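You operate a simulated robot arm through the tools that you are given. There is no shell and no other tool.

The job below is to be done with a simulated robot arm. You get a single attempt, and the scene is never put back.

## Task
Swap the stand's roller for the green one and clamp it.
Fine: lift both red clamps first, lay the old roller in the rack's free slot, put both clamps down again.

The check looks at the end state, three seconds after you hand in, the way a careful person would. Anything else that was tipped, shoved, dropped, spilled or broken makes it a failure.

## Robot
A 7-joint arm with a two-finger gripper, fixed in place. Base frame: the origin is at the foot of the arm, x ahead of it, y to its left, z up; the work surface is at about z = 85. Units: cm, rad, N and s.
With the tool pointing down near the work surface it reaches from about 34 to 72 cm from the base axis. Its first joint turns from -1.152 to 1.152 rad. Payload 2.45 kg.
Tool frame: the origin (TCP) lies between the finger pads and is the grasp point; the fingertips stand 2.6 cm ahead of it; z points along the fingers, y is the line along which they close. Largest opening 9.6 cm; the body of the gripper starts 6.9 cm behind the TCP.
Orientation is told as [roll, pitch, yaw] about the base's x, y, z axes, in that order, counted from this pose: with the fingers straight down and closing along the base's y, the tool's x points along the base's -x, its y along +y and its z along -z.

## Interface
- The arm moves only by the tool drive_tool. Its argument "steps" is a list that holds one entry, the list of rows, each a list of 7 numbers: the shift along the tool's x, y, z in cm, then the turn, a rotation vector about the tool's x, y, z in rad, then the opening in per cent of the stroke, from 0 (shut) to 100 (fully open). In form: [[[tx, ty, tz, ax, ay, az, fingers], ...]]. A call has 1 to 20 rows; each row shifts and turns the commanded pose from where the row before left it, along the tool's axes as they then stand. A row lasts 0.2 s, in which the tool goes at most 5 cm and 0.15 rad; a call with a longer step from one row to the next is refused whole, and so is a gripper value outside its range. A pose out of reach is approached as far as the arm can. The call stops where the force on the tool passes 80 N (or 10 N more than at its start, if that is more) or the arm is blocked; 0.2 s more then pass. Each finger halts on what it meets, pressing with about 29 N; the grip force reading is that of the motor and also rises with nothing between the fingers. The clock runs only during rows and for 0.2 s after the last one: add rows that do not move to give the fingers time. It gives the time, the measured TCP pose, the force on the tool (base axes), the opening and the grip force at its end, in the units of the frame above (readings bear some noise), with the torque about the TCP (base axes, N m) and any sound that the robot's microphone picked up.
- Cameras (640 x 400 px; columns grow to the right, rows downward): "scene" is fixed at [16.78, -39.6, 144.38]; the picture's right is [0.82, -0.58, 0.00], its down [-0.29, -0.41, -0.87] and it looks along [0.50, 0.71, -0.50] (base axes); focal length 310 px, centre (320, 200). "wrist" rides on the gripper at [8.2, 0.3, -9.8] in the tool frame; the picture's right is [-0.04, 1.00, 0.00], its down [-0.73, -0.03, -0.68] and it looks along [-0.68, -0.03, 0.73] (tool axes); focal length 256 px, centre (320, 200).
- camera(camera): a new picture of that camera. No time passes.
- pixel_to_xyz(camera, pixels): for up to 12 pixels [column, row] of the newest picture of that camera ("zoom" is the newest enlarged one), the place [x, y, z] in the base frame of the surface seen there, good to about 0.3 cm, but the place of the scene camera against the robot may be out by one fixed shift of up to 2.5 cm in any direction. No time passes.
- enlarge(camera, box): a new picture of the part [left, top, right, bottom] of that camera's present view, enlarged. No time passes.
- hand_in(): hands the job in; it is judged then, once.

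Open the gripper and draw the arm clear of the work before you hand the job in, unless the task says otherwise.

The tools are called after ">>>" by a JSON object that holds its "op" and its "data". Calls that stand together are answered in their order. drive_tool: Moves the arm, as the interface text tells. Its arguments: {"type":"object","properties":{"steps":{"type":"array"}},"required":["steps"]} The other tools are called the same way: camera (camera) takes a picture; pixel_to_xyz (camera, pixels) gives the place of the surface under pixels of a picture; enlarge (camera, box) takes an enlarged picture of a part of a camera's view; hand_in () hands the job in.

At the start:

```text
t: 0.0
tcp_pos: [31.11, 23.43, 119.71]
orientation: [0.0, -0.002, 0.0]
ft_force: [-0.8, 0.1, 0.0]
moment: [0.02, 0.04, 0.0]
width: 9.58
finger_force: 0.1
```

scene: 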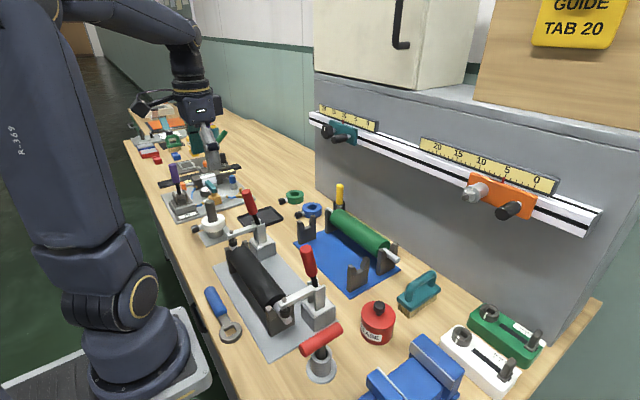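
wrist: 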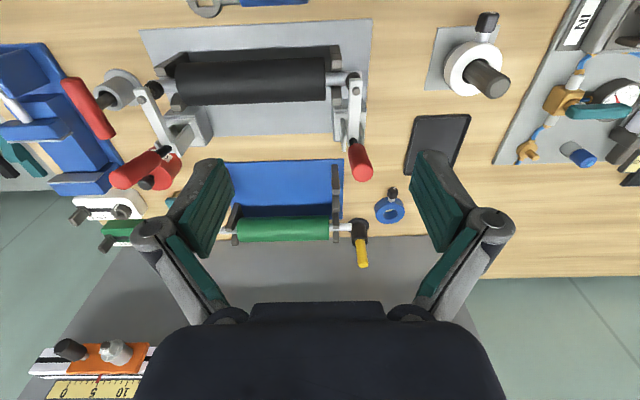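

I'll start by taking closer looks at the stand (about pixel 265,290 in the scene) and the rack (about 350,250).

>>> {"op": "enlarge", "data": {"camera": "scene", "box": [200, 180, 420, 360]}}

>>> {"op": "enlarge", "data": {"camera": "wrist", "box": [60, 0, 400, 280]}}

```text
2.22 times, centred on (310, 270) of scene
```

zoom: 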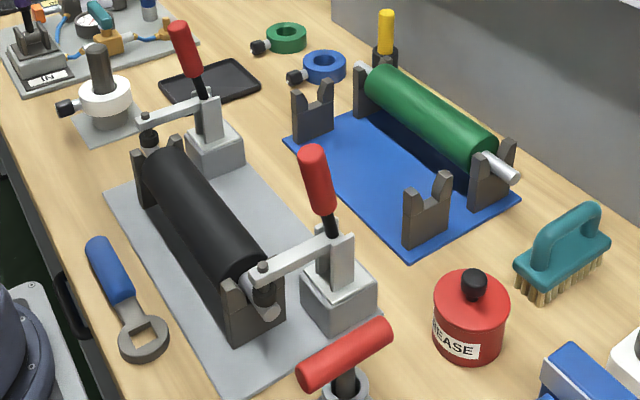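

```text
1.43 times, centred on (230, 140) of wrist
```

zoom: 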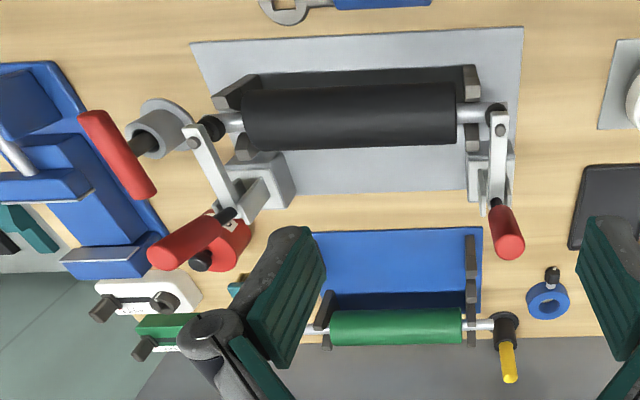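

The wrist view shows the stand (black roller at about 255,80), rack (green roller at about 283,230) and both clamps. I'll measure key points in the full wrist view.

>>> {"op": "camera", "data": {"camera": "wrist"}}

>>> {"op": "pixel_to_xyz", "data": {"camera": "wrist", "pixels": [[180, 82], [250, 80], [320, 80], [240, 230], [285, 230], [325, 230], [360, 160], [353, 90], [352, 120], [130, 172], [150, 100], [170, 85]]}}

>>> {"op": "pixel_to_xyz", "data": {"camera": "wrist", "pixels": [[147, 35], [370, 22], [365, 130], [225, 162], [340, 165], [280, 185], [342, 226], [360, 230], [362, 260], [230, 230], [450, 130], [390, 207]]}}

>>> {"op": "camera", "data": {"camera": "scene"}}

>>> {"op": "pixel_to_xyz", "data": {"camera": "scene", "pixels": [[240, 255], [258, 280], [275, 305], [340, 220], [360, 232], [375, 245], [247, 193], [309, 247], [358, 266], [302, 228], [218, 278], [302, 350]]}}

```text
taken
```

wrist: 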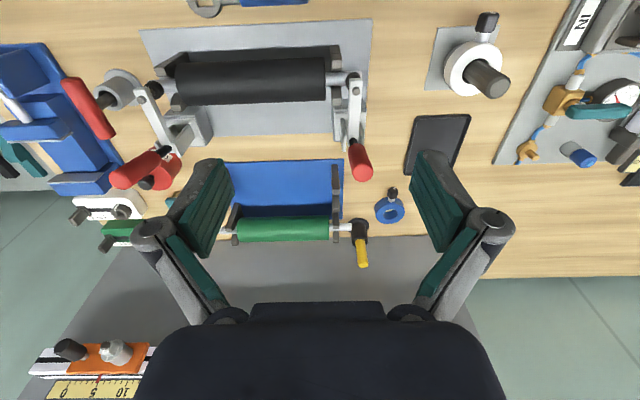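

```text
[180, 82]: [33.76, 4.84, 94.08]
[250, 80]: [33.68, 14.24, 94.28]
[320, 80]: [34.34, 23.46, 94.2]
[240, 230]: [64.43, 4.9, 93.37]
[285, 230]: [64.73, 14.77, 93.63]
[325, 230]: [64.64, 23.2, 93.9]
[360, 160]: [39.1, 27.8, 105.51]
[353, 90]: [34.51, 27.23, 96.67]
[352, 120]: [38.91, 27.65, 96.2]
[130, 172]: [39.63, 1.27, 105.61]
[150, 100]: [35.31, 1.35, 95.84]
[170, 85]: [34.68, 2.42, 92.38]
```

```text
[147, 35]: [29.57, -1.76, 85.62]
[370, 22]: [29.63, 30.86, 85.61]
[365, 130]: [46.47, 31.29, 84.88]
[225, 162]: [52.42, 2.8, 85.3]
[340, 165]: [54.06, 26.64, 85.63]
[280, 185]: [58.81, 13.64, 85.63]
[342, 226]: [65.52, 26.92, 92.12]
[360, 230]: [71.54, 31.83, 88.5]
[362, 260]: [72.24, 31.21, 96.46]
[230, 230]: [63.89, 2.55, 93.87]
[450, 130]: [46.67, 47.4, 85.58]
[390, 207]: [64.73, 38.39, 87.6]
```

```text
taken
```

scene: 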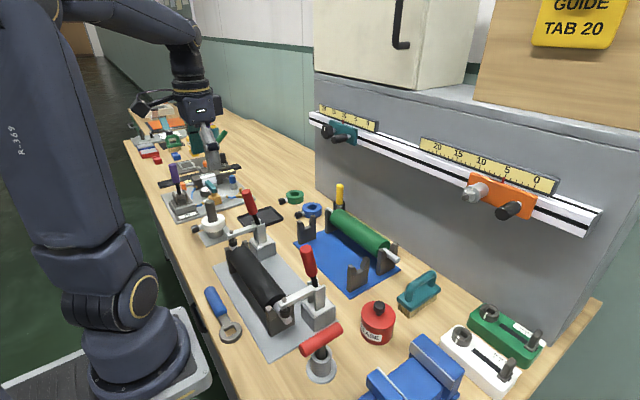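

```text
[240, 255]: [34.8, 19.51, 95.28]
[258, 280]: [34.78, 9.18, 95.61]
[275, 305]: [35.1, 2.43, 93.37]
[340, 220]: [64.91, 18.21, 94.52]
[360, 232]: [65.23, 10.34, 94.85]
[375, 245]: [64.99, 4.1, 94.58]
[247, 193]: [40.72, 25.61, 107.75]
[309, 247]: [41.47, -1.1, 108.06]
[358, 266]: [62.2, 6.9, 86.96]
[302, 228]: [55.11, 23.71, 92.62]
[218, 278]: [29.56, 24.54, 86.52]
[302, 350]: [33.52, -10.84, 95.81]
```

Both rollers lie along y: black at x≈34, green at x≈64.6, free slot at about x≈55. I'll look closer at the clamps and posts from the current view before moving.

>>> {"op": "enlarge", "data": {"camera": "wrist", "box": [300, 50, 400, 190]}}

>>> {"op": "enlarge", "data": {"camera": "wrist", "box": [100, 50, 230, 190]}}

>>> {"op": "enlarge", "data": {"camera": "scene", "box": [220, 180, 290, 260]}}

>>> {"op": "enlarge", "data": {"camera": "scene", "box": [250, 235, 350, 335]}}

>>> {"op": "enlarge", "data": {"camera": "scene", "box": [290, 180, 410, 295]}}

```text
2.86 times, centred on (350, 120) of wrist
```

zoom: 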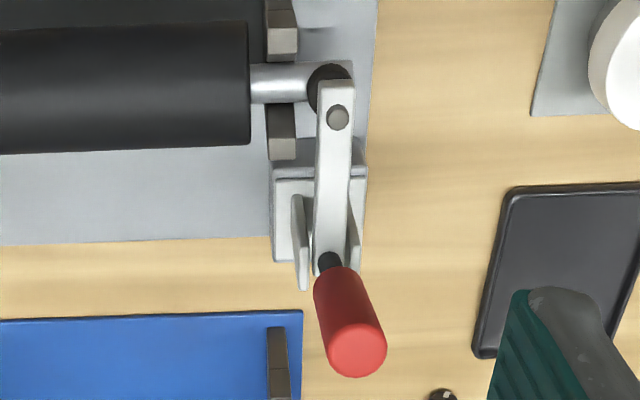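

```text
2.86 times, centred on (165, 120) of wrist
```

zoom: 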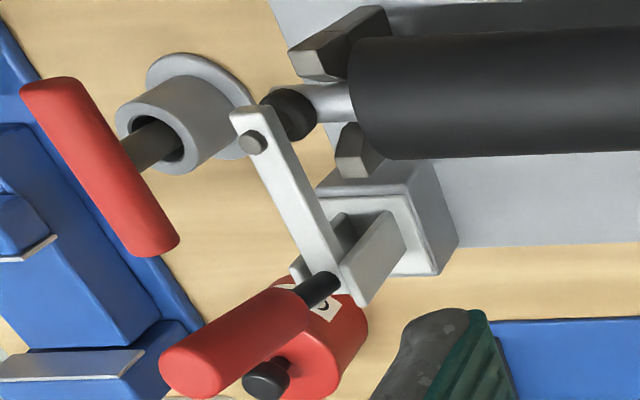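

```text
5.00 times, centred on (255, 220) of scene
```

zoom: 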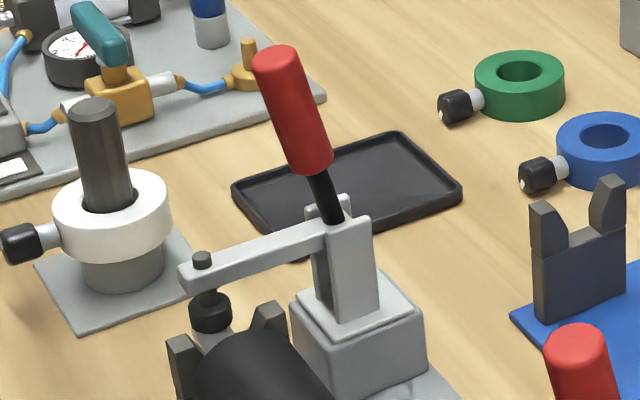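

```text
4.00 times, centred on (300, 285) of scene
```

zoom: 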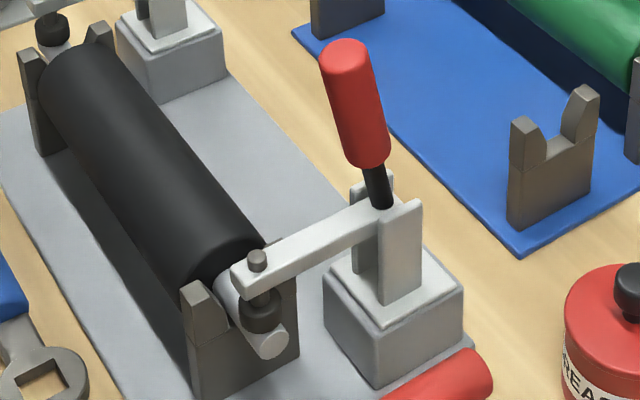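

```text
3.48 times, centred on (350, 238) of scene
```

zoom: 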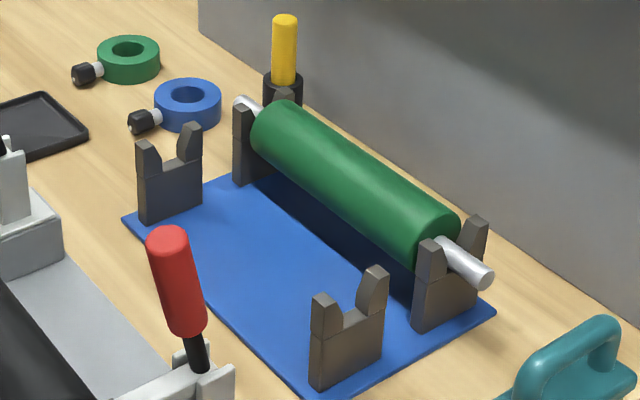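

The clamps (handles around zoom pixel 355,100 in the near one) are levers hinged on the gray blocks, with the arms pressing the shaft ends down. I'll move the wrist camera nearer to the left clamp for accurate measuring.

>>> {"op": "drive_tool", "data": {"steps": [[[0, 1.15, 2.9, 0, 0, 0, 100], [0, 1.15, 2.9, 0, 0, 0, 100], [0, 1.15, 2.9, 0, 0, 0, 100], [0, 1.15, 2.9, 0, 0, 0, 100], [0, 0, 0, 0, 0, 0, 100]]]}}

>>> {"op": "camera", "data": {"camera": "wrist"}}

```text
t: 1.2
tcp_pos: [31.24, 27.94, 107.98]
orientation: [0.0, -0.001, -0.001]
ft_force: [-1.1, -1.1, -0.2]
moment: [0.0, -0.02, -0.01]
width: 9.59
finger_force: 0.0
```

```text
taken
```

wrist: 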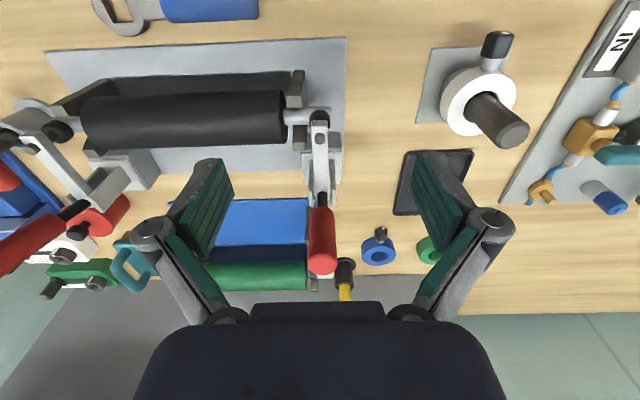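

The left clamp is now centered near (320,180). I'll enlarge it and measure arm, hinge and handle.

>>> {"op": "enlarge", "data": {"camera": "wrist", "box": [260, 60, 380, 290]}}

>>> {"op": "pixel_to_xyz", "data": {"camera": "wrist", "pixels": [[319, 124], [320, 135], [321, 165], [322, 190], [321, 212], [321, 240], [322, 265], [300, 115], [325, 116], [297, 85], [340, 175], [305, 170]]}}

```text
1.74 times, centred on (320, 175) of wrist
```

zoom: 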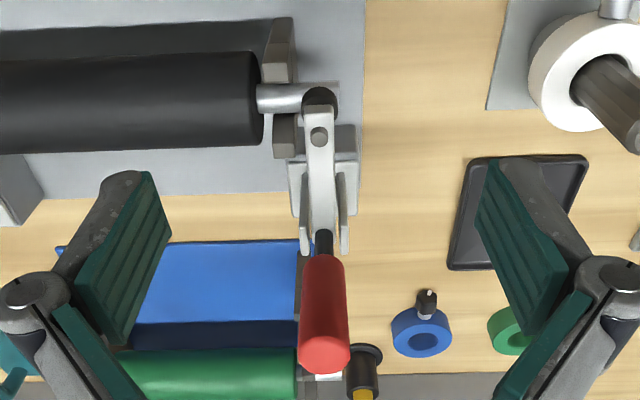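

```text
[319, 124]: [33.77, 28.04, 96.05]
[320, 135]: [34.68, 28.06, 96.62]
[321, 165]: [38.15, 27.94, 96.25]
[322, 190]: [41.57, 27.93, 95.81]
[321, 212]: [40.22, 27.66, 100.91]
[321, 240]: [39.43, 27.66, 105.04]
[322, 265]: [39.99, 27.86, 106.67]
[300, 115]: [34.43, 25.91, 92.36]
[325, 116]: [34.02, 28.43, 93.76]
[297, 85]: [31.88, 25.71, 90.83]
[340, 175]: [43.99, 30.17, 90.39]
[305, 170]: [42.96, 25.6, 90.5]
```

The left clamp's arm lies at y≈28, z≈96, handle from about (41.3, 28, 99) to (40.3, 28, 107). I'll check how the gripper and its camera look from the scene camera before working near it.

>>> {"op": "enlarge", "data": {"camera": "scene", "box": [180, 80, 320, 260]}}

>>> {"op": "camera", "data": {"camera": "scene"}}

```text
2.22 times, centred on (250, 170) of scene
```

zoom: 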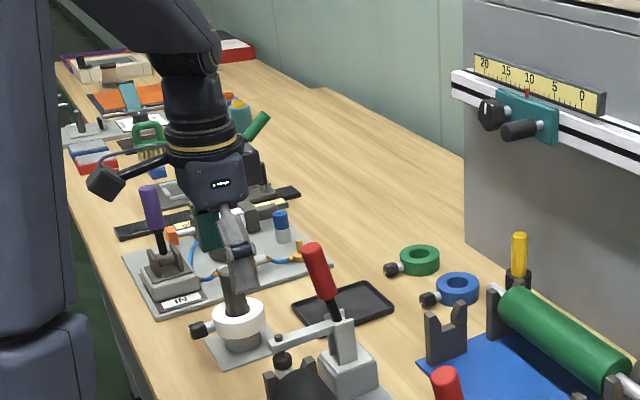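

```text
taken
```

scene: 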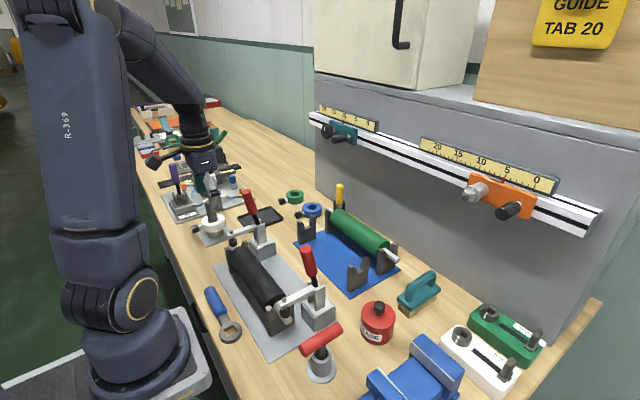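

The gripper's camera box hangs about 8 cm behind the TCP, so I'll have to keep it clear of the rising clamp arm. I move the open fingers astride the left handle at about (40.7, 27.85, 103.5).

>>> {"op": "drive_tool", "data": {"steps": [[[-2.36, -0.02, 1.0, 0, 0, 0, 100], [-2.36, -0.02, 1.1, 0, 0, 0, 100], [-2.36, -0.02, 1.2, 0, 0, 0, 100], [-2.36, -0.02, 1.2, 0, 0, 0, 100], [0, 0, 0, 0, 0, 0, 100]]]}}

>>> {"op": "camera", "data": {"camera": "wrist"}}

>>> {"op": "enlarge", "data": {"camera": "scene", "box": [200, 130, 320, 270]}}

```text
t: 2.4
tcp_pos: [40.51, 27.87, 103.52]
orientation: [0.0, 0.001, 0.0]
ft_force: [-0.1, -0.5, -0.2]
moment: [-0.04, 0.03, 0.02]
width: 9.61
finger_force: 0.1
```

```text
taken
```

wrist: 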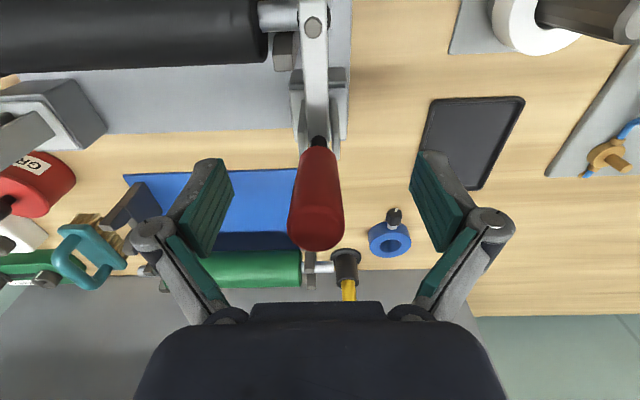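

```text
2.86 times, centred on (260, 200) of scene
```

zoom: 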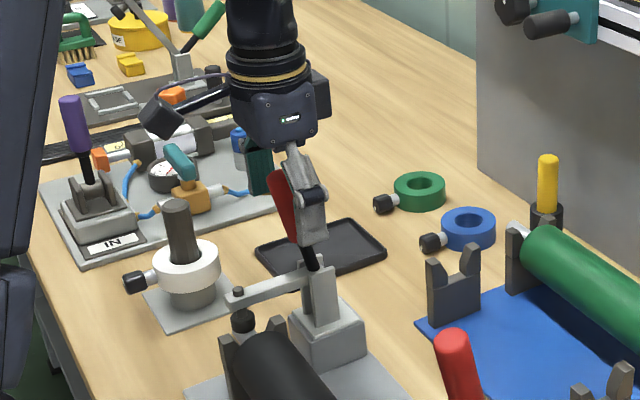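

The handle (wrist pixels ~ (316,200)) stands between the fingers. I'll measure its faces once more before closing.

>>> {"op": "pixel_to_xyz", "data": {"camera": "wrist", "pixels": [[318, 140], [317, 160], [316, 190], [316, 210], [316, 230], [290, 215], [342, 215], [312, 30], [316, 80], [318, 120], [300, 110], [335, 110]]}}

```text
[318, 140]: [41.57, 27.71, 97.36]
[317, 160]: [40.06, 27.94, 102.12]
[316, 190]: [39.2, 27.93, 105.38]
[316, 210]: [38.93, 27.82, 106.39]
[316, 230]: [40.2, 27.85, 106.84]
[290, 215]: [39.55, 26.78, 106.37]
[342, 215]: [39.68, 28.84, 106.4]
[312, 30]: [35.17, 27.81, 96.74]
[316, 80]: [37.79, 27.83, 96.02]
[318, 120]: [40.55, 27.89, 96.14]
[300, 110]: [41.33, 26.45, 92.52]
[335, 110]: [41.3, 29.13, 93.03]
```

Handle axis at the grip height is about (40.9, 27.8). I shift 0.35 cm forward and close the fingers on it.

>>> {"op": "drive_tool", "data": {"steps": [[[-0.35, -0.03, 0, 0, 0, 0, 100], [0, 0, 0, 0, 0, 0, 60], [0, 0, 0, 0, 0, 0, 30], [0, 0, 0, 0, 0, 0, 0], [0, 0, 0, 0, 0, 0, 0], [0, 0, 0, 0, 0, 0, 0], [0, 0, 0, 0, 0, 0, 0], [0, 0, 0, 0, 0, 0, 0]]]}}

```text
t: 4.2
tcp_pos: [40.92, 27.81, 103.56]
orientation: [-0.003, -0.001, 0.001]
ft_force: [-1.7, -9.9, 3.6]
moment: [-0.24, 0.04, -0.06]
width: 2.34
finger_force: 44.7
```

The grip holds on the handle (width 2.34). I start swinging it backward (+x) about the hinge near (42.6, 95.6), tilting the tool at half rate, first for a small angle.

>>> {"op": "drive_tool", "data": {"steps": [[[-0.802, -0.08, -0.13, 0, 0.05, 0, 0], [-0.808, 0, -0.09, 0, 0.05, 0, 0], [-0.811, 0, -0.049, 0, 0.05, 0, 0], [0, 0, 0, 0, 0, 0, 0]]]}}

>>> {"op": "camera", "data": {"camera": "wrist"}}

>>> {"op": "enlarge", "data": {"camera": "scene", "box": [200, 130, 320, 270]}}

```text
t: 5.2
tcp_pos: [43.07, 27.87, 103.46]
orientation: [-0.004, 0.155, 0.002]
ft_force: [-21.1, -0.6, -2.2]
moment: [0.08, 1.61, 0.1]
width: 2.37
finger_force: 44.9
```

```text
taken
```

wrist: 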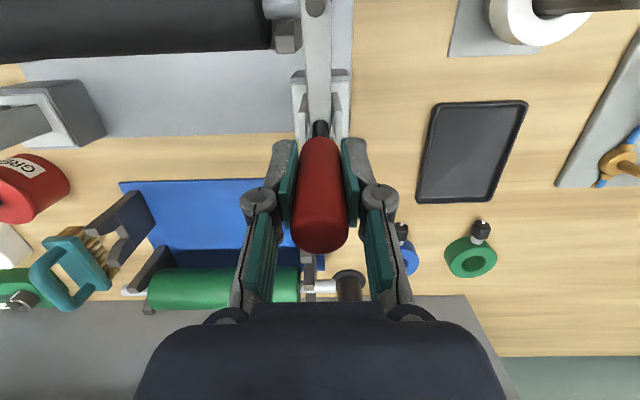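

```text
2.86 times, centred on (260, 200) of scene
```

zoom: 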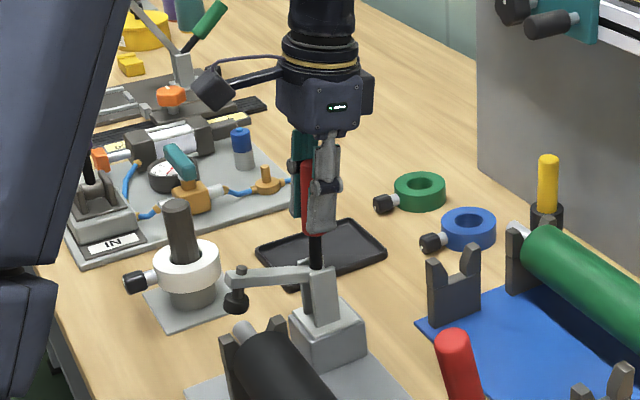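

The arm's pad has lifted off the shaft (zoom ~ (237,298)) with about 21 N of drag, as hoped. I continue the swing.

>>> {"op": "drive_tool", "data": {"steps": [[[-0.813, 0, -0.009, 0, 0.05, 0, 0], [-0.812, 0, 0.032, 0, 0.05, 0, 0], [-0.81, 0, 0.073, 0, 0.05, 0, 0], [-0.805, 0, 0.113, 0, 0.05, 0, 0], [-0.798, 0, 0.153, 0, 0.05, 0, 0], [0, 0, 0, 0, 0, 0, 0]]]}}

>>> {"op": "enlarge", "data": {"camera": "scene", "box": [200, 130, 320, 270]}}

```text
t: 6.6
tcp_pos: [47.04, 27.81, 102.22]
orientation: [-0.001, 0.405, -0.001]
ft_force: [-25.2, 5.0, -9.3]
moment: [0.16, 1.39, -0.11]
width: 2.34
finger_force: 45.3
```

```text
2.86 times, centred on (260, 200) of scene
```

zoom: 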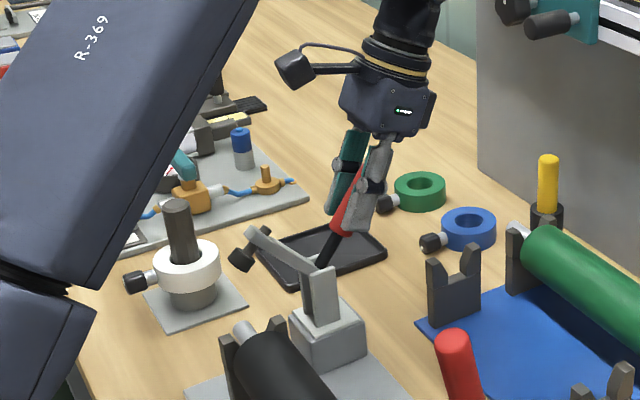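

The arm now points steeply up (zoom ~ (255,240)). I continue four more steps to about 70° of opening.

>>> {"op": "drive_tool", "data": {"steps": [[[-0.79, 0, 0.193, 0, 0.05, 0, 0], [-0.779, 0, 0.232, 0, 0.05, 0, 0], [-0.766, 0, 0.27, 0, 0.05, 0, 0], [-0.752, 0, 0.309, 0, 0.05, 0, 0], [0, 0, 0, 0, 0, 0, 0]]]}}

>>> {"op": "enlarge", "data": {"camera": "scene", "box": [200, 130, 320, 270]}}

>>> {"op": "camera", "data": {"camera": "wrist"}}

```text
t: 7.8
tcp_pos: [49.27, 27.77, 100.34]
orientation: [0.005, 0.605, 0.002]
ft_force: [-18.8, 3.1, 39.0]
moment: [-0.01, 0.77, -0.04]
width: 2.28
finger_force: 44.2
```

```text
2.86 times, centred on (260, 200) of scene
```

zoom: 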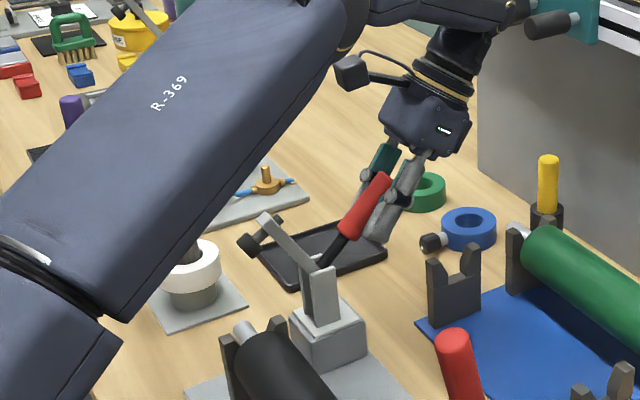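

```text
taken
```

wrist: 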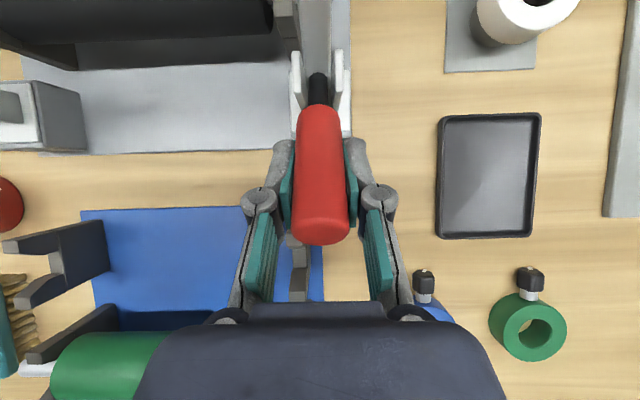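

The tool now feels ~43 N tangentially, which indicates the open stop; the arm is up (zoom ~ (270,225)). I ease back a touch, open the fingers and back out along the tool axis.

>>> {"op": "drive_tool", "data": {"steps": [[[0.2, 0, 0, 0, 0, 0, 0], [0, 0, 0, 0, 0, 0, 30], [0, 0, 0, 0, 0, 0, 60], [0, 0, 0, 0, 0, 0, 80], [0, 0, 0, 0, 0, 0, 90], [0, 0, -2, 0, 0, 0, 90], [0, 0, -3, 0, 0, 0, 90], [0, 0, -3, 0, 0, 0, 90], [0, 0, -2, 0, -0.15, 0, 90], [0, 0, 0, 0, -0.15, 0, 90], [0, 0, 0, 0, -0.15, 0, 90], [0, 0, 0, 0, -0.15, 0, 90], [0, 0, 0, 0, 0, 0, 90]]]}}

>>> {"op": "camera", "data": {"camera": "scene"}}

>>> {"op": "enlarge", "data": {"camera": "scene", "box": [200, 180, 320, 320]}}

>>> {"op": "camera", "data": {"camera": "wrist"}}

```text
t: 10.6
tcp_pos: [53.95, 26.83, 108.25]
orientation: [0.0, -0.001, -0.001]
ft_force: [0.0, -0.2, 1.2]
moment: [-0.02, -0.02, -0.02]
width: 8.63
finger_force: 0.0
out of reach, approached as far as the arm can: row 8
```

```text
taken
```

scene: 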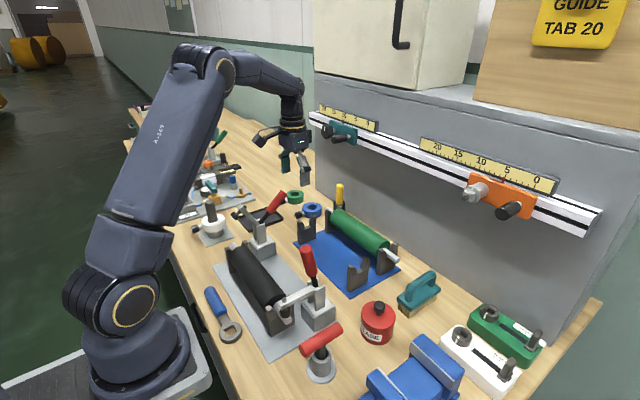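

```text
2.86 times, centred on (260, 250) of scene
```

zoom: 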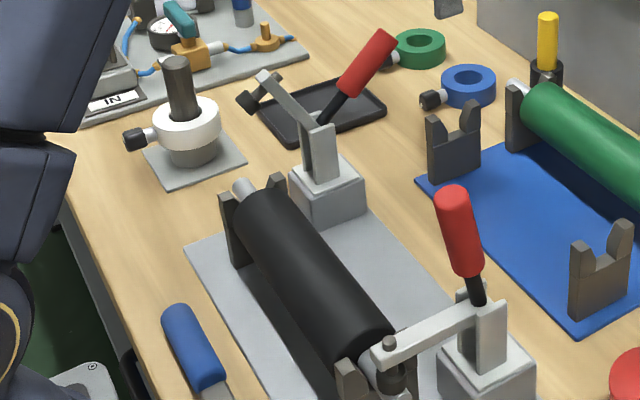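

```text
taken
```

wrist: 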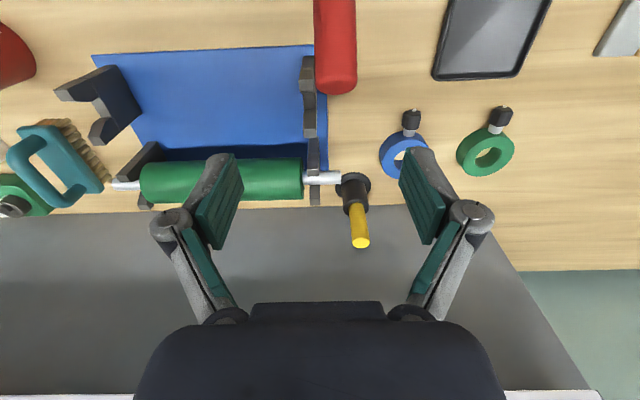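

The left clamp stays open on its own. From this view I measure the rack: front posts at (308,100) and (100,100), back posts, green shaft ends and the free notches.

>>> {"op": "enlarge", "data": {"camera": "wrist", "box": [280, 0, 400, 220]}}

>>> {"op": "pixel_to_xyz", "data": {"camera": "wrist", "pixels": [[308, 62], [308, 80], [308, 98], [308, 118], [308, 135], [313, 145], [314, 195], [320, 177], [335, 177], [353, 185], [335, 90], [335, 20]]}}

>>> {"op": "pixel_to_xyz", "data": {"camera": "wrist", "pixels": [[250, 165], [180, 170], [140, 185], [115, 187], [130, 165], [85, 85], [108, 130], [110, 95], [300, 165], [145, 165], [300, 178], [122, 187]]}}

```text
1.82 times, centred on (340, 110) of wrist
```

zoom: 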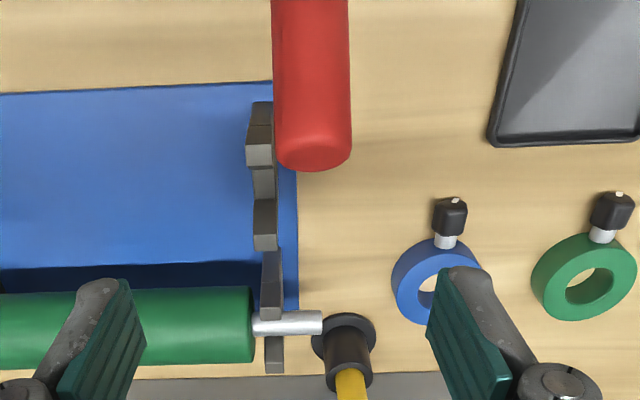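

```text
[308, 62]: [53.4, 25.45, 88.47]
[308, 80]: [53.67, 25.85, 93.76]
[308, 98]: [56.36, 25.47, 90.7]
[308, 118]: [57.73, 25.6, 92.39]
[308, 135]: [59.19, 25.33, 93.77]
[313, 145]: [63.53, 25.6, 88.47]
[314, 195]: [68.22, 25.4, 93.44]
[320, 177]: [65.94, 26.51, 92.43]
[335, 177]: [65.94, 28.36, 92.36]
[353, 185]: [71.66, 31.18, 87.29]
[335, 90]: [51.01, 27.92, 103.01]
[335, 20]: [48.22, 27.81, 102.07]
```

```text
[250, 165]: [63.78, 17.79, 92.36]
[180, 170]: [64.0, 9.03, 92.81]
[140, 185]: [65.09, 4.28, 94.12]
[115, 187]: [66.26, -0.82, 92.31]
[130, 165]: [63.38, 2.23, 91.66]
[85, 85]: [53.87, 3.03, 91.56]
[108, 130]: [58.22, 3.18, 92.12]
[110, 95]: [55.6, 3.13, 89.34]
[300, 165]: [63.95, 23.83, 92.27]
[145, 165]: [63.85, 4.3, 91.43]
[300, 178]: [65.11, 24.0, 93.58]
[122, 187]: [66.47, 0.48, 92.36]
```

Rack posts sit at y≈25.5 and 3.1; free notch about x≈56.2 with bottom z≈90.7, green shaft at x≈66. Now I check the wall and rail distance behind the green roller.

>>> {"op": "pixel_to_xyz", "data": {"camera": "wrist", "pixels": [[270, 220], [270, 280], [100, 280], [100, 360], [50, 390], [560, 392], [540, 397], [200, 213], [80, 220], [360, 240]]}}

>>> {"op": "pixel_to_xyz", "data": {"camera": "scene", "pixels": [[400, 165], [400, 158], [470, 190], [510, 210], [345, 132], [335, 138], [470, 260], [395, 252], [356, 190], [480, 187]]}}

```text
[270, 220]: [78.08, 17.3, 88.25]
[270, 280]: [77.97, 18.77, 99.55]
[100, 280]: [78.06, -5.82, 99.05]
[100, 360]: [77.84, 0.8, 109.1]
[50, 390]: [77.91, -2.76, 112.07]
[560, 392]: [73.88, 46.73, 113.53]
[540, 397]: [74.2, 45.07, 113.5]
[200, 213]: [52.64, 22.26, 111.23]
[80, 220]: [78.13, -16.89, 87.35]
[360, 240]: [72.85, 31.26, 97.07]
```

```text
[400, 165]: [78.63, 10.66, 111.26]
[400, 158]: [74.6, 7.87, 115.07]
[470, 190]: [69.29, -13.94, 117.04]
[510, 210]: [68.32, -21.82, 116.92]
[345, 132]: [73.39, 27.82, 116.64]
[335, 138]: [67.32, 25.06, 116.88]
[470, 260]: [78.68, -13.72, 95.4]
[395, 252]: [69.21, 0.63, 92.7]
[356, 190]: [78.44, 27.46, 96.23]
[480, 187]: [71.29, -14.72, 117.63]
```

The rail front is at x≈73.9, z≈113 and knobs stick out to x≈66.5 at z≈116, so carries near the wall must stay low. Now I rise and travel to view the right clamp.

>>> {"op": "drive_tool", "data": {"steps": [[[0, 0, -2.5, 0, 0, 0, 90], [0, 0, -2.5, 0, 0, 0, 100], [2.6, -3.2, 0, 0, 0, 0, 100], [2.6, -3.2, 0, 0, 0, 0, 100], [2.6, -3.2, 0, 0, 0, 0, 100], [2.6, -3.2, 0, 0, 0, 0, 100], [2.6, -3.2, 0, 0, 0, 0, 100], [2.6, -3.2, 0, 0, 0, 0, 100], [2.6, -3.2, 0, 0, 0, 0, 100], [2.6, -3.2, 0, 0, 0, 0, 100], [0, 0, 1.5, 0, 0, 0, 100], [0, 0, 0, 0, 0, 0, 100]]]}}

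>>> {"op": "camera", "data": {"camera": "wrist"}}

```text
t: 13.2
tcp_pos: [32.99, 1.22, 111.69]
orientation: [0.001, 0.0, 0.0]
ft_force: [-0.8, -0.5, -0.6]
moment: [0.0, 0.01, 0.02]
width: 9.63
finger_force: 0.0
```

```text
taken
```

wrist: 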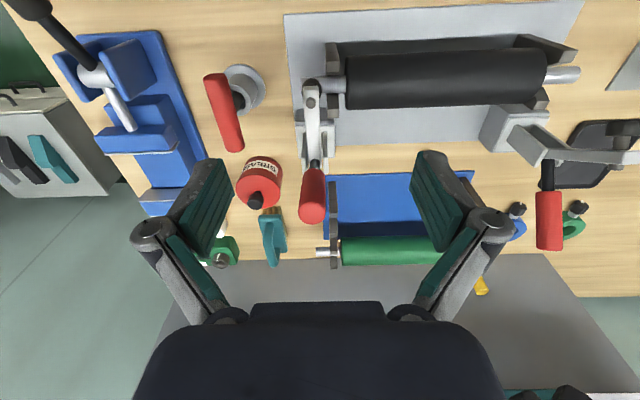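

The right clamp's handle is at about (313,195) and its arm at (312,120). I measure its points.

>>> {"op": "pixel_to_xyz", "data": {"camera": "wrist", "pixels": [[312, 100], [313, 130], [314, 162], [313, 180], [312, 200], [312, 215], [300, 200], [324, 200], [335, 86], [400, 60], [450, 58], [500, 56]]}}

>>> {"op": "pixel_to_xyz", "data": {"camera": "wrist", "pixels": [[570, 75], [612, 157], [550, 200], [580, 155], [257, 205], [232, 125], [245, 95], [210, 85], [336, 60], [333, 95], [560, 60], [540, 95]]}}

```text
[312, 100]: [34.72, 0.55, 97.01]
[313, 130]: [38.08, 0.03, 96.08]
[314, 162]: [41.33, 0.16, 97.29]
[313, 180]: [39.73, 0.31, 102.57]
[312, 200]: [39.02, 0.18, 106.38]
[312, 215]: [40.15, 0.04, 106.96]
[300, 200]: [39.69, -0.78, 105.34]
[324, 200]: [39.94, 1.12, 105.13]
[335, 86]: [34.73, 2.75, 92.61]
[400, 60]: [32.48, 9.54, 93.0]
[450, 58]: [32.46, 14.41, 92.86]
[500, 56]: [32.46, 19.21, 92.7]
```

```text
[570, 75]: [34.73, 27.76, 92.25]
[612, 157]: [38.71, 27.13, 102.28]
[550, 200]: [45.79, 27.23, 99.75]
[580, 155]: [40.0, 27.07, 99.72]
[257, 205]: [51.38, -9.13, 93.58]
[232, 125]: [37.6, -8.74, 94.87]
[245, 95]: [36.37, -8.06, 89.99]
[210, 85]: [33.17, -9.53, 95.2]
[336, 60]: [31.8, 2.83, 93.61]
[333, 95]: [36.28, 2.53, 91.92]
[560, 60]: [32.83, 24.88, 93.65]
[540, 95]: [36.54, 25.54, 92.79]
```

The right handle is centred at y≈0.17, with the same geometry in x/z. I move the open fingers astride it at (40.9, 0.17, 103.5).

>>> {"op": "drive_tool", "data": {"steps": [[[0, -1.05, 3.7, 0, 0, 0, 100], [-2.63, 0, 1.5, 0, 0, 0, 100], [-2.63, 0, 1.5, 0, 0, 0, 100], [-2.63, 0, 1.5, 0, 0, 0, 100], [0, 0, 0, 0, 0, 0, 100]]]}}

>>> {"op": "camera", "data": {"camera": "wrist"}}

>>> {"op": "pixel_to_xyz", "data": {"camera": "wrist", "pixels": [[316, 160], [316, 190], [316, 230], [290, 215], [342, 215]]}}

```text
t: 14.4
tcp_pos: [41.07, 0.17, 103.63]
orientation: [0.001, -0.002, 0.001]
ft_force: [-0.2, 0.0, 0.2]
moment: [0.01, -0.01, 0.02]
width: 9.59
finger_force: 0.1
```

```text
taken
```

wrist: 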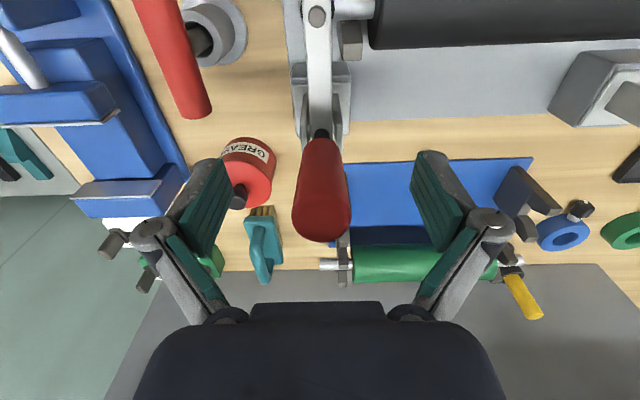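

```text
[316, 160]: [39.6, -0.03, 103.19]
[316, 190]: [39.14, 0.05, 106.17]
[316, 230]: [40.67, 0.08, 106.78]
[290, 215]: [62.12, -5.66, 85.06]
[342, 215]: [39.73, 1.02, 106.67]
```

The handle at (321,190) lies between the fingers, centred close to y≈0.15. I close on it.

>>> {"op": "drive_tool", "data": {"steps": [[[0, -0.05, 0, 0, 0, 0, 100], [0, 0, 0, 0, 0, 0, 60], [0, 0, 0, 0, 0, 0, 30], [0, 0, 0, 0, 0, 0, 0], [0, 0, 0, 0, 0, 0, 0], [0, 0, 0, 0, 0, 0, 0], [0, 0, 0, 0, 0, 0, 0], [0, 0, 0, 0, 0, 0, 0]]]}}

```text
t: 16.2
tcp_pos: [41.0, 0.12, 103.61]
orientation: [0.001, -0.001, 0.002]
ft_force: [0.0, 14.8, 0.4]
moment: [0.36, 0.03, 0.03]
width: 2.34
finger_force: 45.0
```

Gripped (width 2.34), with a small sideways load I relieve by +0.1 cm in y. I swing this handle back along the same arc.

>>> {"op": "drive_tool", "data": {"steps": [[[-0.802, 0.12, -0.13, 0, 0.05, 0, 0], [-0.808, 0, -0.09, 0, 0.05, 0, 0], [-0.811, 0, -0.049, 0, 0.05, 0, 0], [-0.813, 0, -0.009, 0, 0.05, 0, 0], [-0.812, 0, 0.032, 0, 0.05, 0, 0], [-0.81, 0, 0.073, 0, 0.05, 0, 0], [-0.805, 0, 0.113, 0, 0.05, 0, 0], [-0.798, 0, 0.153, 0, 0.05, 0, 0], [0, 0, 0, 0, 0, 0, 0]]]}}

>>> {"op": "enlarge", "data": {"camera": "scene", "box": [220, 160, 360, 330]}}

```text
t: 18.2
tcp_pos: [46.94, 0.22, 102.33]
orientation: [0.0, 0.407, 0.001]
ft_force: [-21.6, 4.4, -4.5]
moment: [0.1, 1.45, -0.06]
width: 2.35
finger_force: 44.8
```

```text
2.35 times, centred on (290, 245) of scene
```

zoom: 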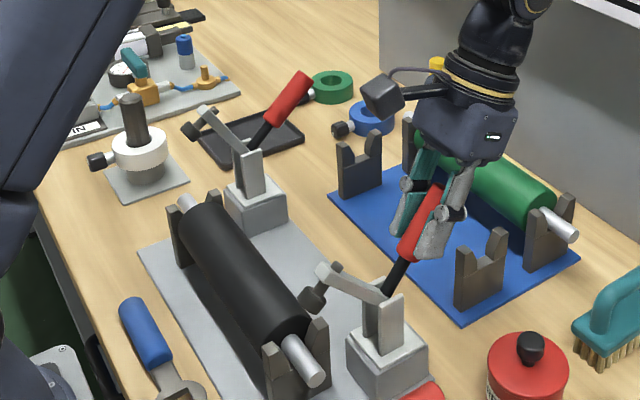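

The right arm is rising (zoom ~ (330,280)). I continue to the same end angle as on the left.

>>> {"op": "drive_tool", "data": {"steps": [[[-0.79, 0, 0.193, 0, 0.05, 0, 0], [-0.779, 0, 0.232, 0, 0.05, 0, 0], [-0.766, 0, 0.27, 0, 0.05, 0, 0], [-0.752, 0, 0.309, 0, 0.05, 0, 0], [0, 0, 0, 0, 0, 0, 0]]]}}

>>> {"op": "enlarge", "data": {"camera": "scene", "box": [220, 160, 360, 330]}}

```text
t: 19.4
tcp_pos: [49.08, 0.19, 100.46]
orientation: [0.002, 0.616, -0.001]
ft_force: [-30.8, -0.9, 53.8]
moment: [-0.01, 1.36, -0.03]
width: 2.34
finger_force: 45.2
```

```text
2.35 times, centred on (290, 245) of scene
```

zoom: 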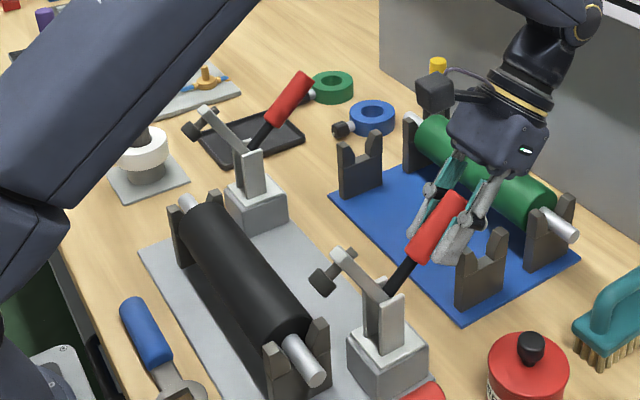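

Both arms now show the same open angle, and the 60 N reading shows the stop is reached. I ease back, open and withdraw along the tool axis, then level the tool and rise.

>>> {"op": "drive_tool", "data": {"steps": [[[0.3, 0, 0, 0, 0, 0, 0], [0, 0, 0, 0, 0, 0, 30], [0, 0, 0, 0, 0, 0, 60], [0, 0, 0, 0, 0, 0, 80], [0, 0, 0, 0, 0, 0, 90], [0, 0, -2, 0, 0, 0, 90], [0, 0, -3, 0, 0, 0, 90], [0, 0, -2, 0, 0, 0, 90], [0, 0, -1, 0, -0.15, 0, 90], [0, 0, 0, 0, -0.15, 0, 90], [0, 0, 0, 0, -0.15, 0, 90], [0, 0, 0, 0, -0.15, 0, 90], [0, 0, -3, 0, 0, 0, 90], [0, 0, 0, 0, 0, 0, 100]]]}}

>>> {"op": "camera", "data": {"camera": "scene"}}

>>> {"op": "camera", "data": {"camera": "wrist"}}

```text
t: 22.4
tcp_pos: [53.68, 0.28, 109.99]
orientation: [0.001, -0.003, -0.001]
ft_force: [0.5, 1.1, -0.1]
moment: [0.01, -0.01, 0.01]
width: 9.59
finger_force: 0.1
```

```text
taken
```

scene: 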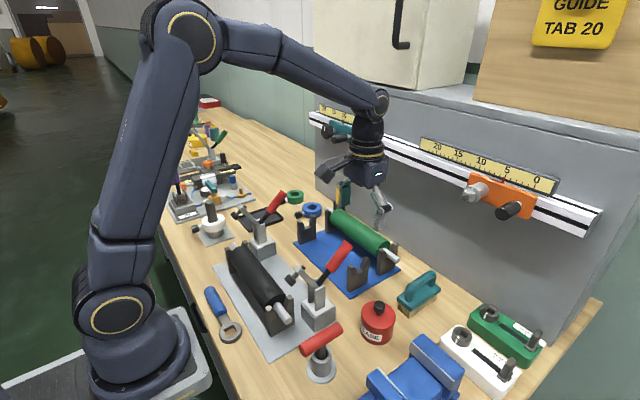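

```text
taken
```

wrist: 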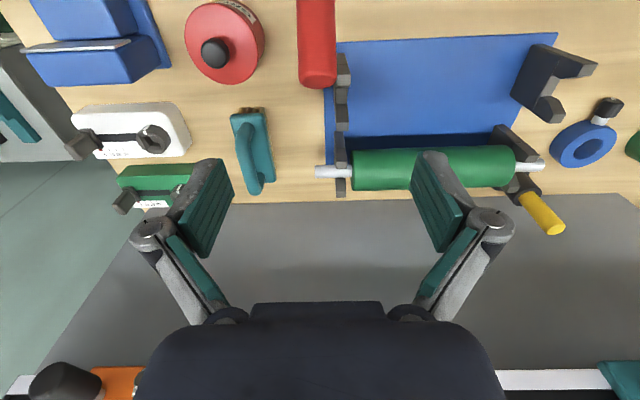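

Both clamps stay open. I note rack points from this view, then go to above the bench middle and yaw the tool by +90° so the fingers close along x.

>>> {"op": "pixel_to_xyz", "data": {"camera": "wrist", "pixels": [[343, 65], [343, 80], [342, 100], [341, 120], [340, 140], [343, 190], [330, 172], [341, 175], [380, 155], [470, 155], [520, 165], [548, 100]]}}

>>> {"op": "drive_tool", "data": {"steps": [[[1.74, 2.74, -1.6, 0, 0, 0, 100], [1.74, 2.74, -1.6, 0, 0, 0, 100], [1.74, 2.74, -1.6, 0, 0, 0, 100], [1.74, 2.74, -1.6, 0, 0, 0, 100], [1.74, 2.74, -1.6, 0, 0, 0, 100], [0, 0, 0, 0, 0, -0.1428, 100], [0, 0, 0, 0, 0, -0.1428, 100], [0, 0, 0, 0, 0, -0.1428, 100], [0, 0, 0, 0, 0, -0.1428, 100], [0, 0, 0, 0, 0, -0.1428, 100], [0, 0, 0, 0, 0, -0.1428, 100], [0, 0, 0, 0, 0, -0.1428, 100], [0, 0, 0, 0, 0, -0.1428, 100], [0, 0, 0, 0, 0, -0.1428, 100], [0, 0, 0, 0, 0, -0.1428, 100], [0, 0, 0, 0, 0, -0.1428, 100], [0, 0, 0, 0, 0, 0, 100]]]}}

>>> {"op": "camera", "data": {"camera": "wrist"}}

>>> {"op": "camera", "data": {"camera": "scene"}}

```text
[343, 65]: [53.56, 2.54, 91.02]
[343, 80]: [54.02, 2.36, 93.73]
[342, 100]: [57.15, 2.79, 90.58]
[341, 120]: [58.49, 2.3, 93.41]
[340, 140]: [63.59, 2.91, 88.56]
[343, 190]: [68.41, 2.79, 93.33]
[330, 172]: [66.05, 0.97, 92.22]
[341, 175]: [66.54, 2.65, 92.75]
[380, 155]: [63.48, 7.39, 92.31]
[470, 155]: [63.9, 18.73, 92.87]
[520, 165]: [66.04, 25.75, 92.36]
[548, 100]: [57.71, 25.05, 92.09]
```

```text
t: 26.0
tcp_pos: [45.05, 13.93, 117.86]
orientation: [-0.003, 0.0, 1.573]
ft_force: [-0.4, 0.2, 0.3]
moment: [-0.02, 0.01, -0.05]
width: 9.63
finger_force: 0.1
```

```text
taken
```

wrist: 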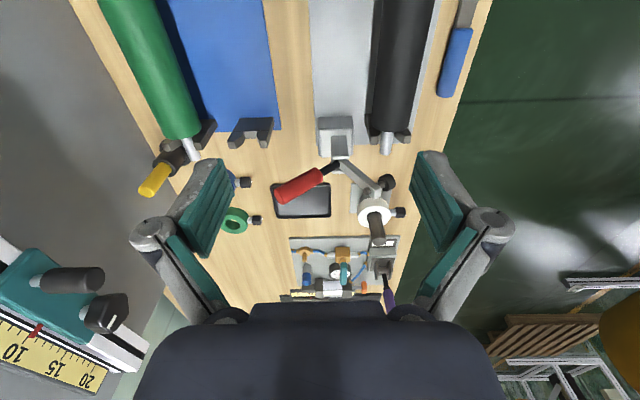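

```text
taken
```

scene: 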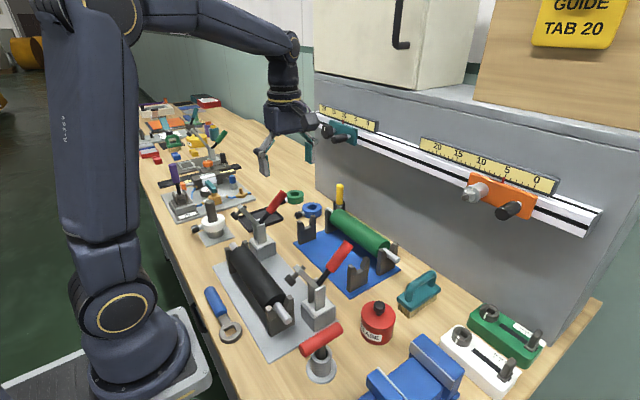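

Yaw worked; the black roller now shows at (400,60), green at (150,70), free notch at (252,128). I measure across the rollers, shafts and free notch.

>>> {"op": "pixel_to_xyz", "data": {"camera": "wrist", "pixels": [[380, 60], [390, 60], [400, 60], [410, 60], [420, 60], [430, 60], [388, 145], [390, 135], [375, 128], [400, 130], [380, 110], [405, 110]]}}

>>> {"op": "pixel_to_xyz", "data": {"camera": "wrist", "pixels": [[235, 125], [243, 124], [251, 124], [260, 124], [268, 124], [195, 155], [188, 145], [140, 60], [160, 60], [120, 60], [205, 130], [340, 165]]}}

>>> {"op": "enlarge", "data": {"camera": "wrist", "box": [330, 60, 450, 200]}}

>>> {"op": "enlarge", "data": {"camera": "wrist", "box": [150, 60, 290, 200]}}

```text
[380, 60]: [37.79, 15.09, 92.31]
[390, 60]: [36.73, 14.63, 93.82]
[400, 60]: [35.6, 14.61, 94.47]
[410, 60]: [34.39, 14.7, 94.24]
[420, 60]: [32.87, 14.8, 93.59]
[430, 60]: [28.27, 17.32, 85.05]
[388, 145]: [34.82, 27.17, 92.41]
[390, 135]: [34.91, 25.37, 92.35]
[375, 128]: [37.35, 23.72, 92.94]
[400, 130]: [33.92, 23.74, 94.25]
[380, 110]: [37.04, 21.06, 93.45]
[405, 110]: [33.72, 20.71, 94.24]
```

```text
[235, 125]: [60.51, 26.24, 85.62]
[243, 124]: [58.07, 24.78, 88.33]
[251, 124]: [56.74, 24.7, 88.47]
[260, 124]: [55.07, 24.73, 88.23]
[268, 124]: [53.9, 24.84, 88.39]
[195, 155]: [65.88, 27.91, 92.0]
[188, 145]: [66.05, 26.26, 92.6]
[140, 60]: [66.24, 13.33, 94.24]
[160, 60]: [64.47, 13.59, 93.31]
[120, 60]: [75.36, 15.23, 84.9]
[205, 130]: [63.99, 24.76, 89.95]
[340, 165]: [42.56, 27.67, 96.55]
```

```text
2.86 times, centred on (390, 130) of wrist
```

zoom: 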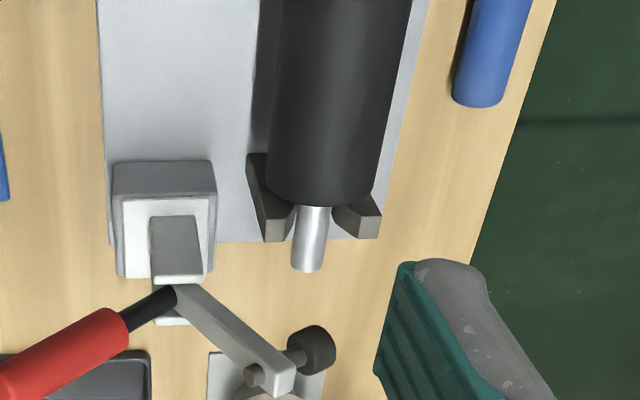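

```text
2.86 times, centred on (220, 130) of wrist
```

zoom: 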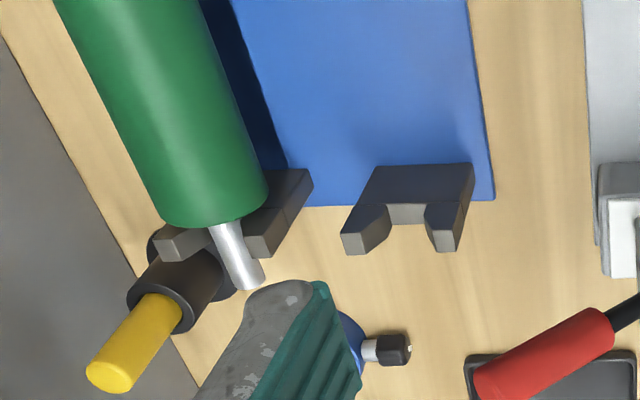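

The circle fit puts the black roller's axis at x≈34.95, z≈91.6 (radius ≈2.85), and posts in stand and rack share y-centre ≈14.15. I check the open pads' positions first and move above the black roller at z≈108.

>>> {"op": "pixel_to_xyz", "data": {"camera": "wrist", "pixels": [[394, 182], [390, 178], [385, 185], [385, 153], [372, 190], [350, 170]]}}

>>> {"op": "drive_tool", "data": {"steps": [[[-0.055, 2.525, 2.47, 0, 0, 0, 100], [-0.055, 2.525, 2.47, 0, 0, 0, 100], [-0.055, 2.525, 2.47, 0, 0, 0, 100], [-0.055, 2.525, 2.47, 0, 0, 0, 100], [0, 0, 0, 0, 0, 0, 100]]]}}

>>> {"op": "camera", "data": {"camera": "wrist"}}

>>> {"op": "enlarge", "data": {"camera": "scene", "box": [180, 130, 380, 350]}}

```text
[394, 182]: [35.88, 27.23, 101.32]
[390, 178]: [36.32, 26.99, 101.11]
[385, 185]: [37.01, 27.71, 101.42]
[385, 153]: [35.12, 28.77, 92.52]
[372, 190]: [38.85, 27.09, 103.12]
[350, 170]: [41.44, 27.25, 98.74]
```

```text
t: 27.2
tcp_pos: [35.0, 14.18, 107.92]
orientation: [-0.003, 0.001, 1.572]
ft_force: [0.4, -0.7, 0.5]
moment: [0.03, 0.0, 0.02]
width: 9.61
finger_force: 0.1
```

```text
taken
```

wrist: 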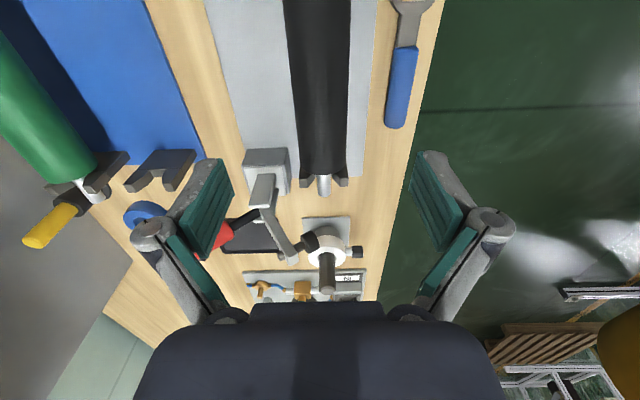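

```text
1.82 times, centred on (280, 240) of scene
```

zoom: 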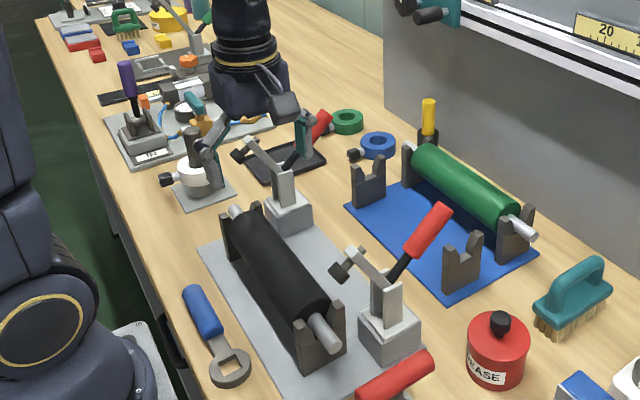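

The roller runs straight under the gripper (column ~320). I check the wrench's position (403,90) relative to the outer finger and re-measure the roller.

>>> {"op": "pixel_to_xyz", "data": {"camera": "wrist", "pixels": [[403, 60], [403, 90], [400, 120], [408, 20], [300, 60], [310, 60], [320, 60], [330, 60], [340, 60], [348, 60], [323, 185], [320, 170]]}}

```text
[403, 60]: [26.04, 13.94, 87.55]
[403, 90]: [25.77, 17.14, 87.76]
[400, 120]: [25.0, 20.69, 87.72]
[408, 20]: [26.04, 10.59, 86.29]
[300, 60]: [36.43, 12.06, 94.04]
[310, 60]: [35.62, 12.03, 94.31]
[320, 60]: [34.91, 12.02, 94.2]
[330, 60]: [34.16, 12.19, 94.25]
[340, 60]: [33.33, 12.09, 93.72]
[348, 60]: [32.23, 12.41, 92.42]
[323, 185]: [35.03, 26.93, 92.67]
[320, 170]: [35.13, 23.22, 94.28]
```

Roller axis confirmed at x≈34.95; the wrench is clear (x≤27.5). I descend to z≈91.7 with the fingers open, then close on the roller.

>>> {"op": "drive_tool", "data": {"steps": [[[0, 0.05, 4, 0, 0, 0, 100], [0, 0, 4, 0, 0, 0, 100], [0, 0, 3, 0, 0, 0, 100], [0, 0, 2.5, 0, 0, 0, 100], [0, 0, 1.5, 0, 0, 0, 100], [0, 0, 1.2, 0, 0, 0, 100], [0, 0, 0, 0, 0, 0, 100]]]}}

>>> {"op": "camera", "data": {"camera": "wrist"}}

>>> {"op": "enlarge", "data": {"camera": "scene", "box": [180, 130, 380, 350]}}

```text
t: 28.8
tcp_pos: [34.99, 14.13, 91.74]
orientation: [-0.001, 0.0, 1.572]
ft_force: [-1.1, -0.5, -0.1]
moment: [0.02, -0.04, -0.02]
width: 9.61
finger_force: 0.0
```

```text
taken
```

wrist: 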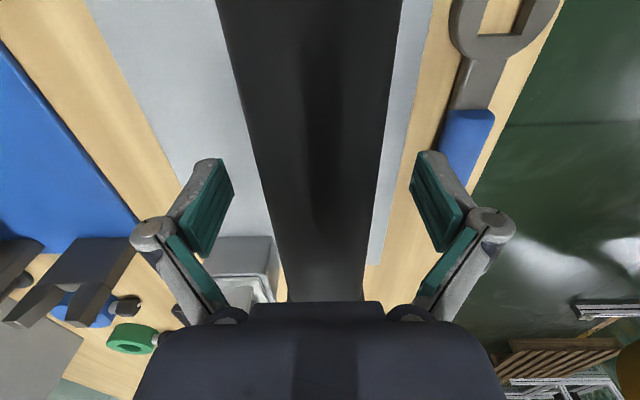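

```text
1.82 times, centred on (280, 240) of scene
```

zoom: 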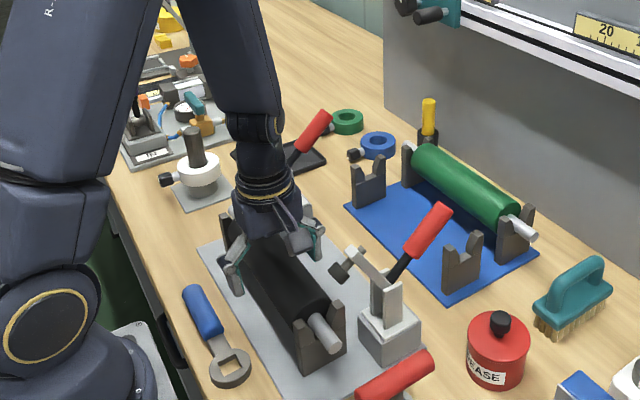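

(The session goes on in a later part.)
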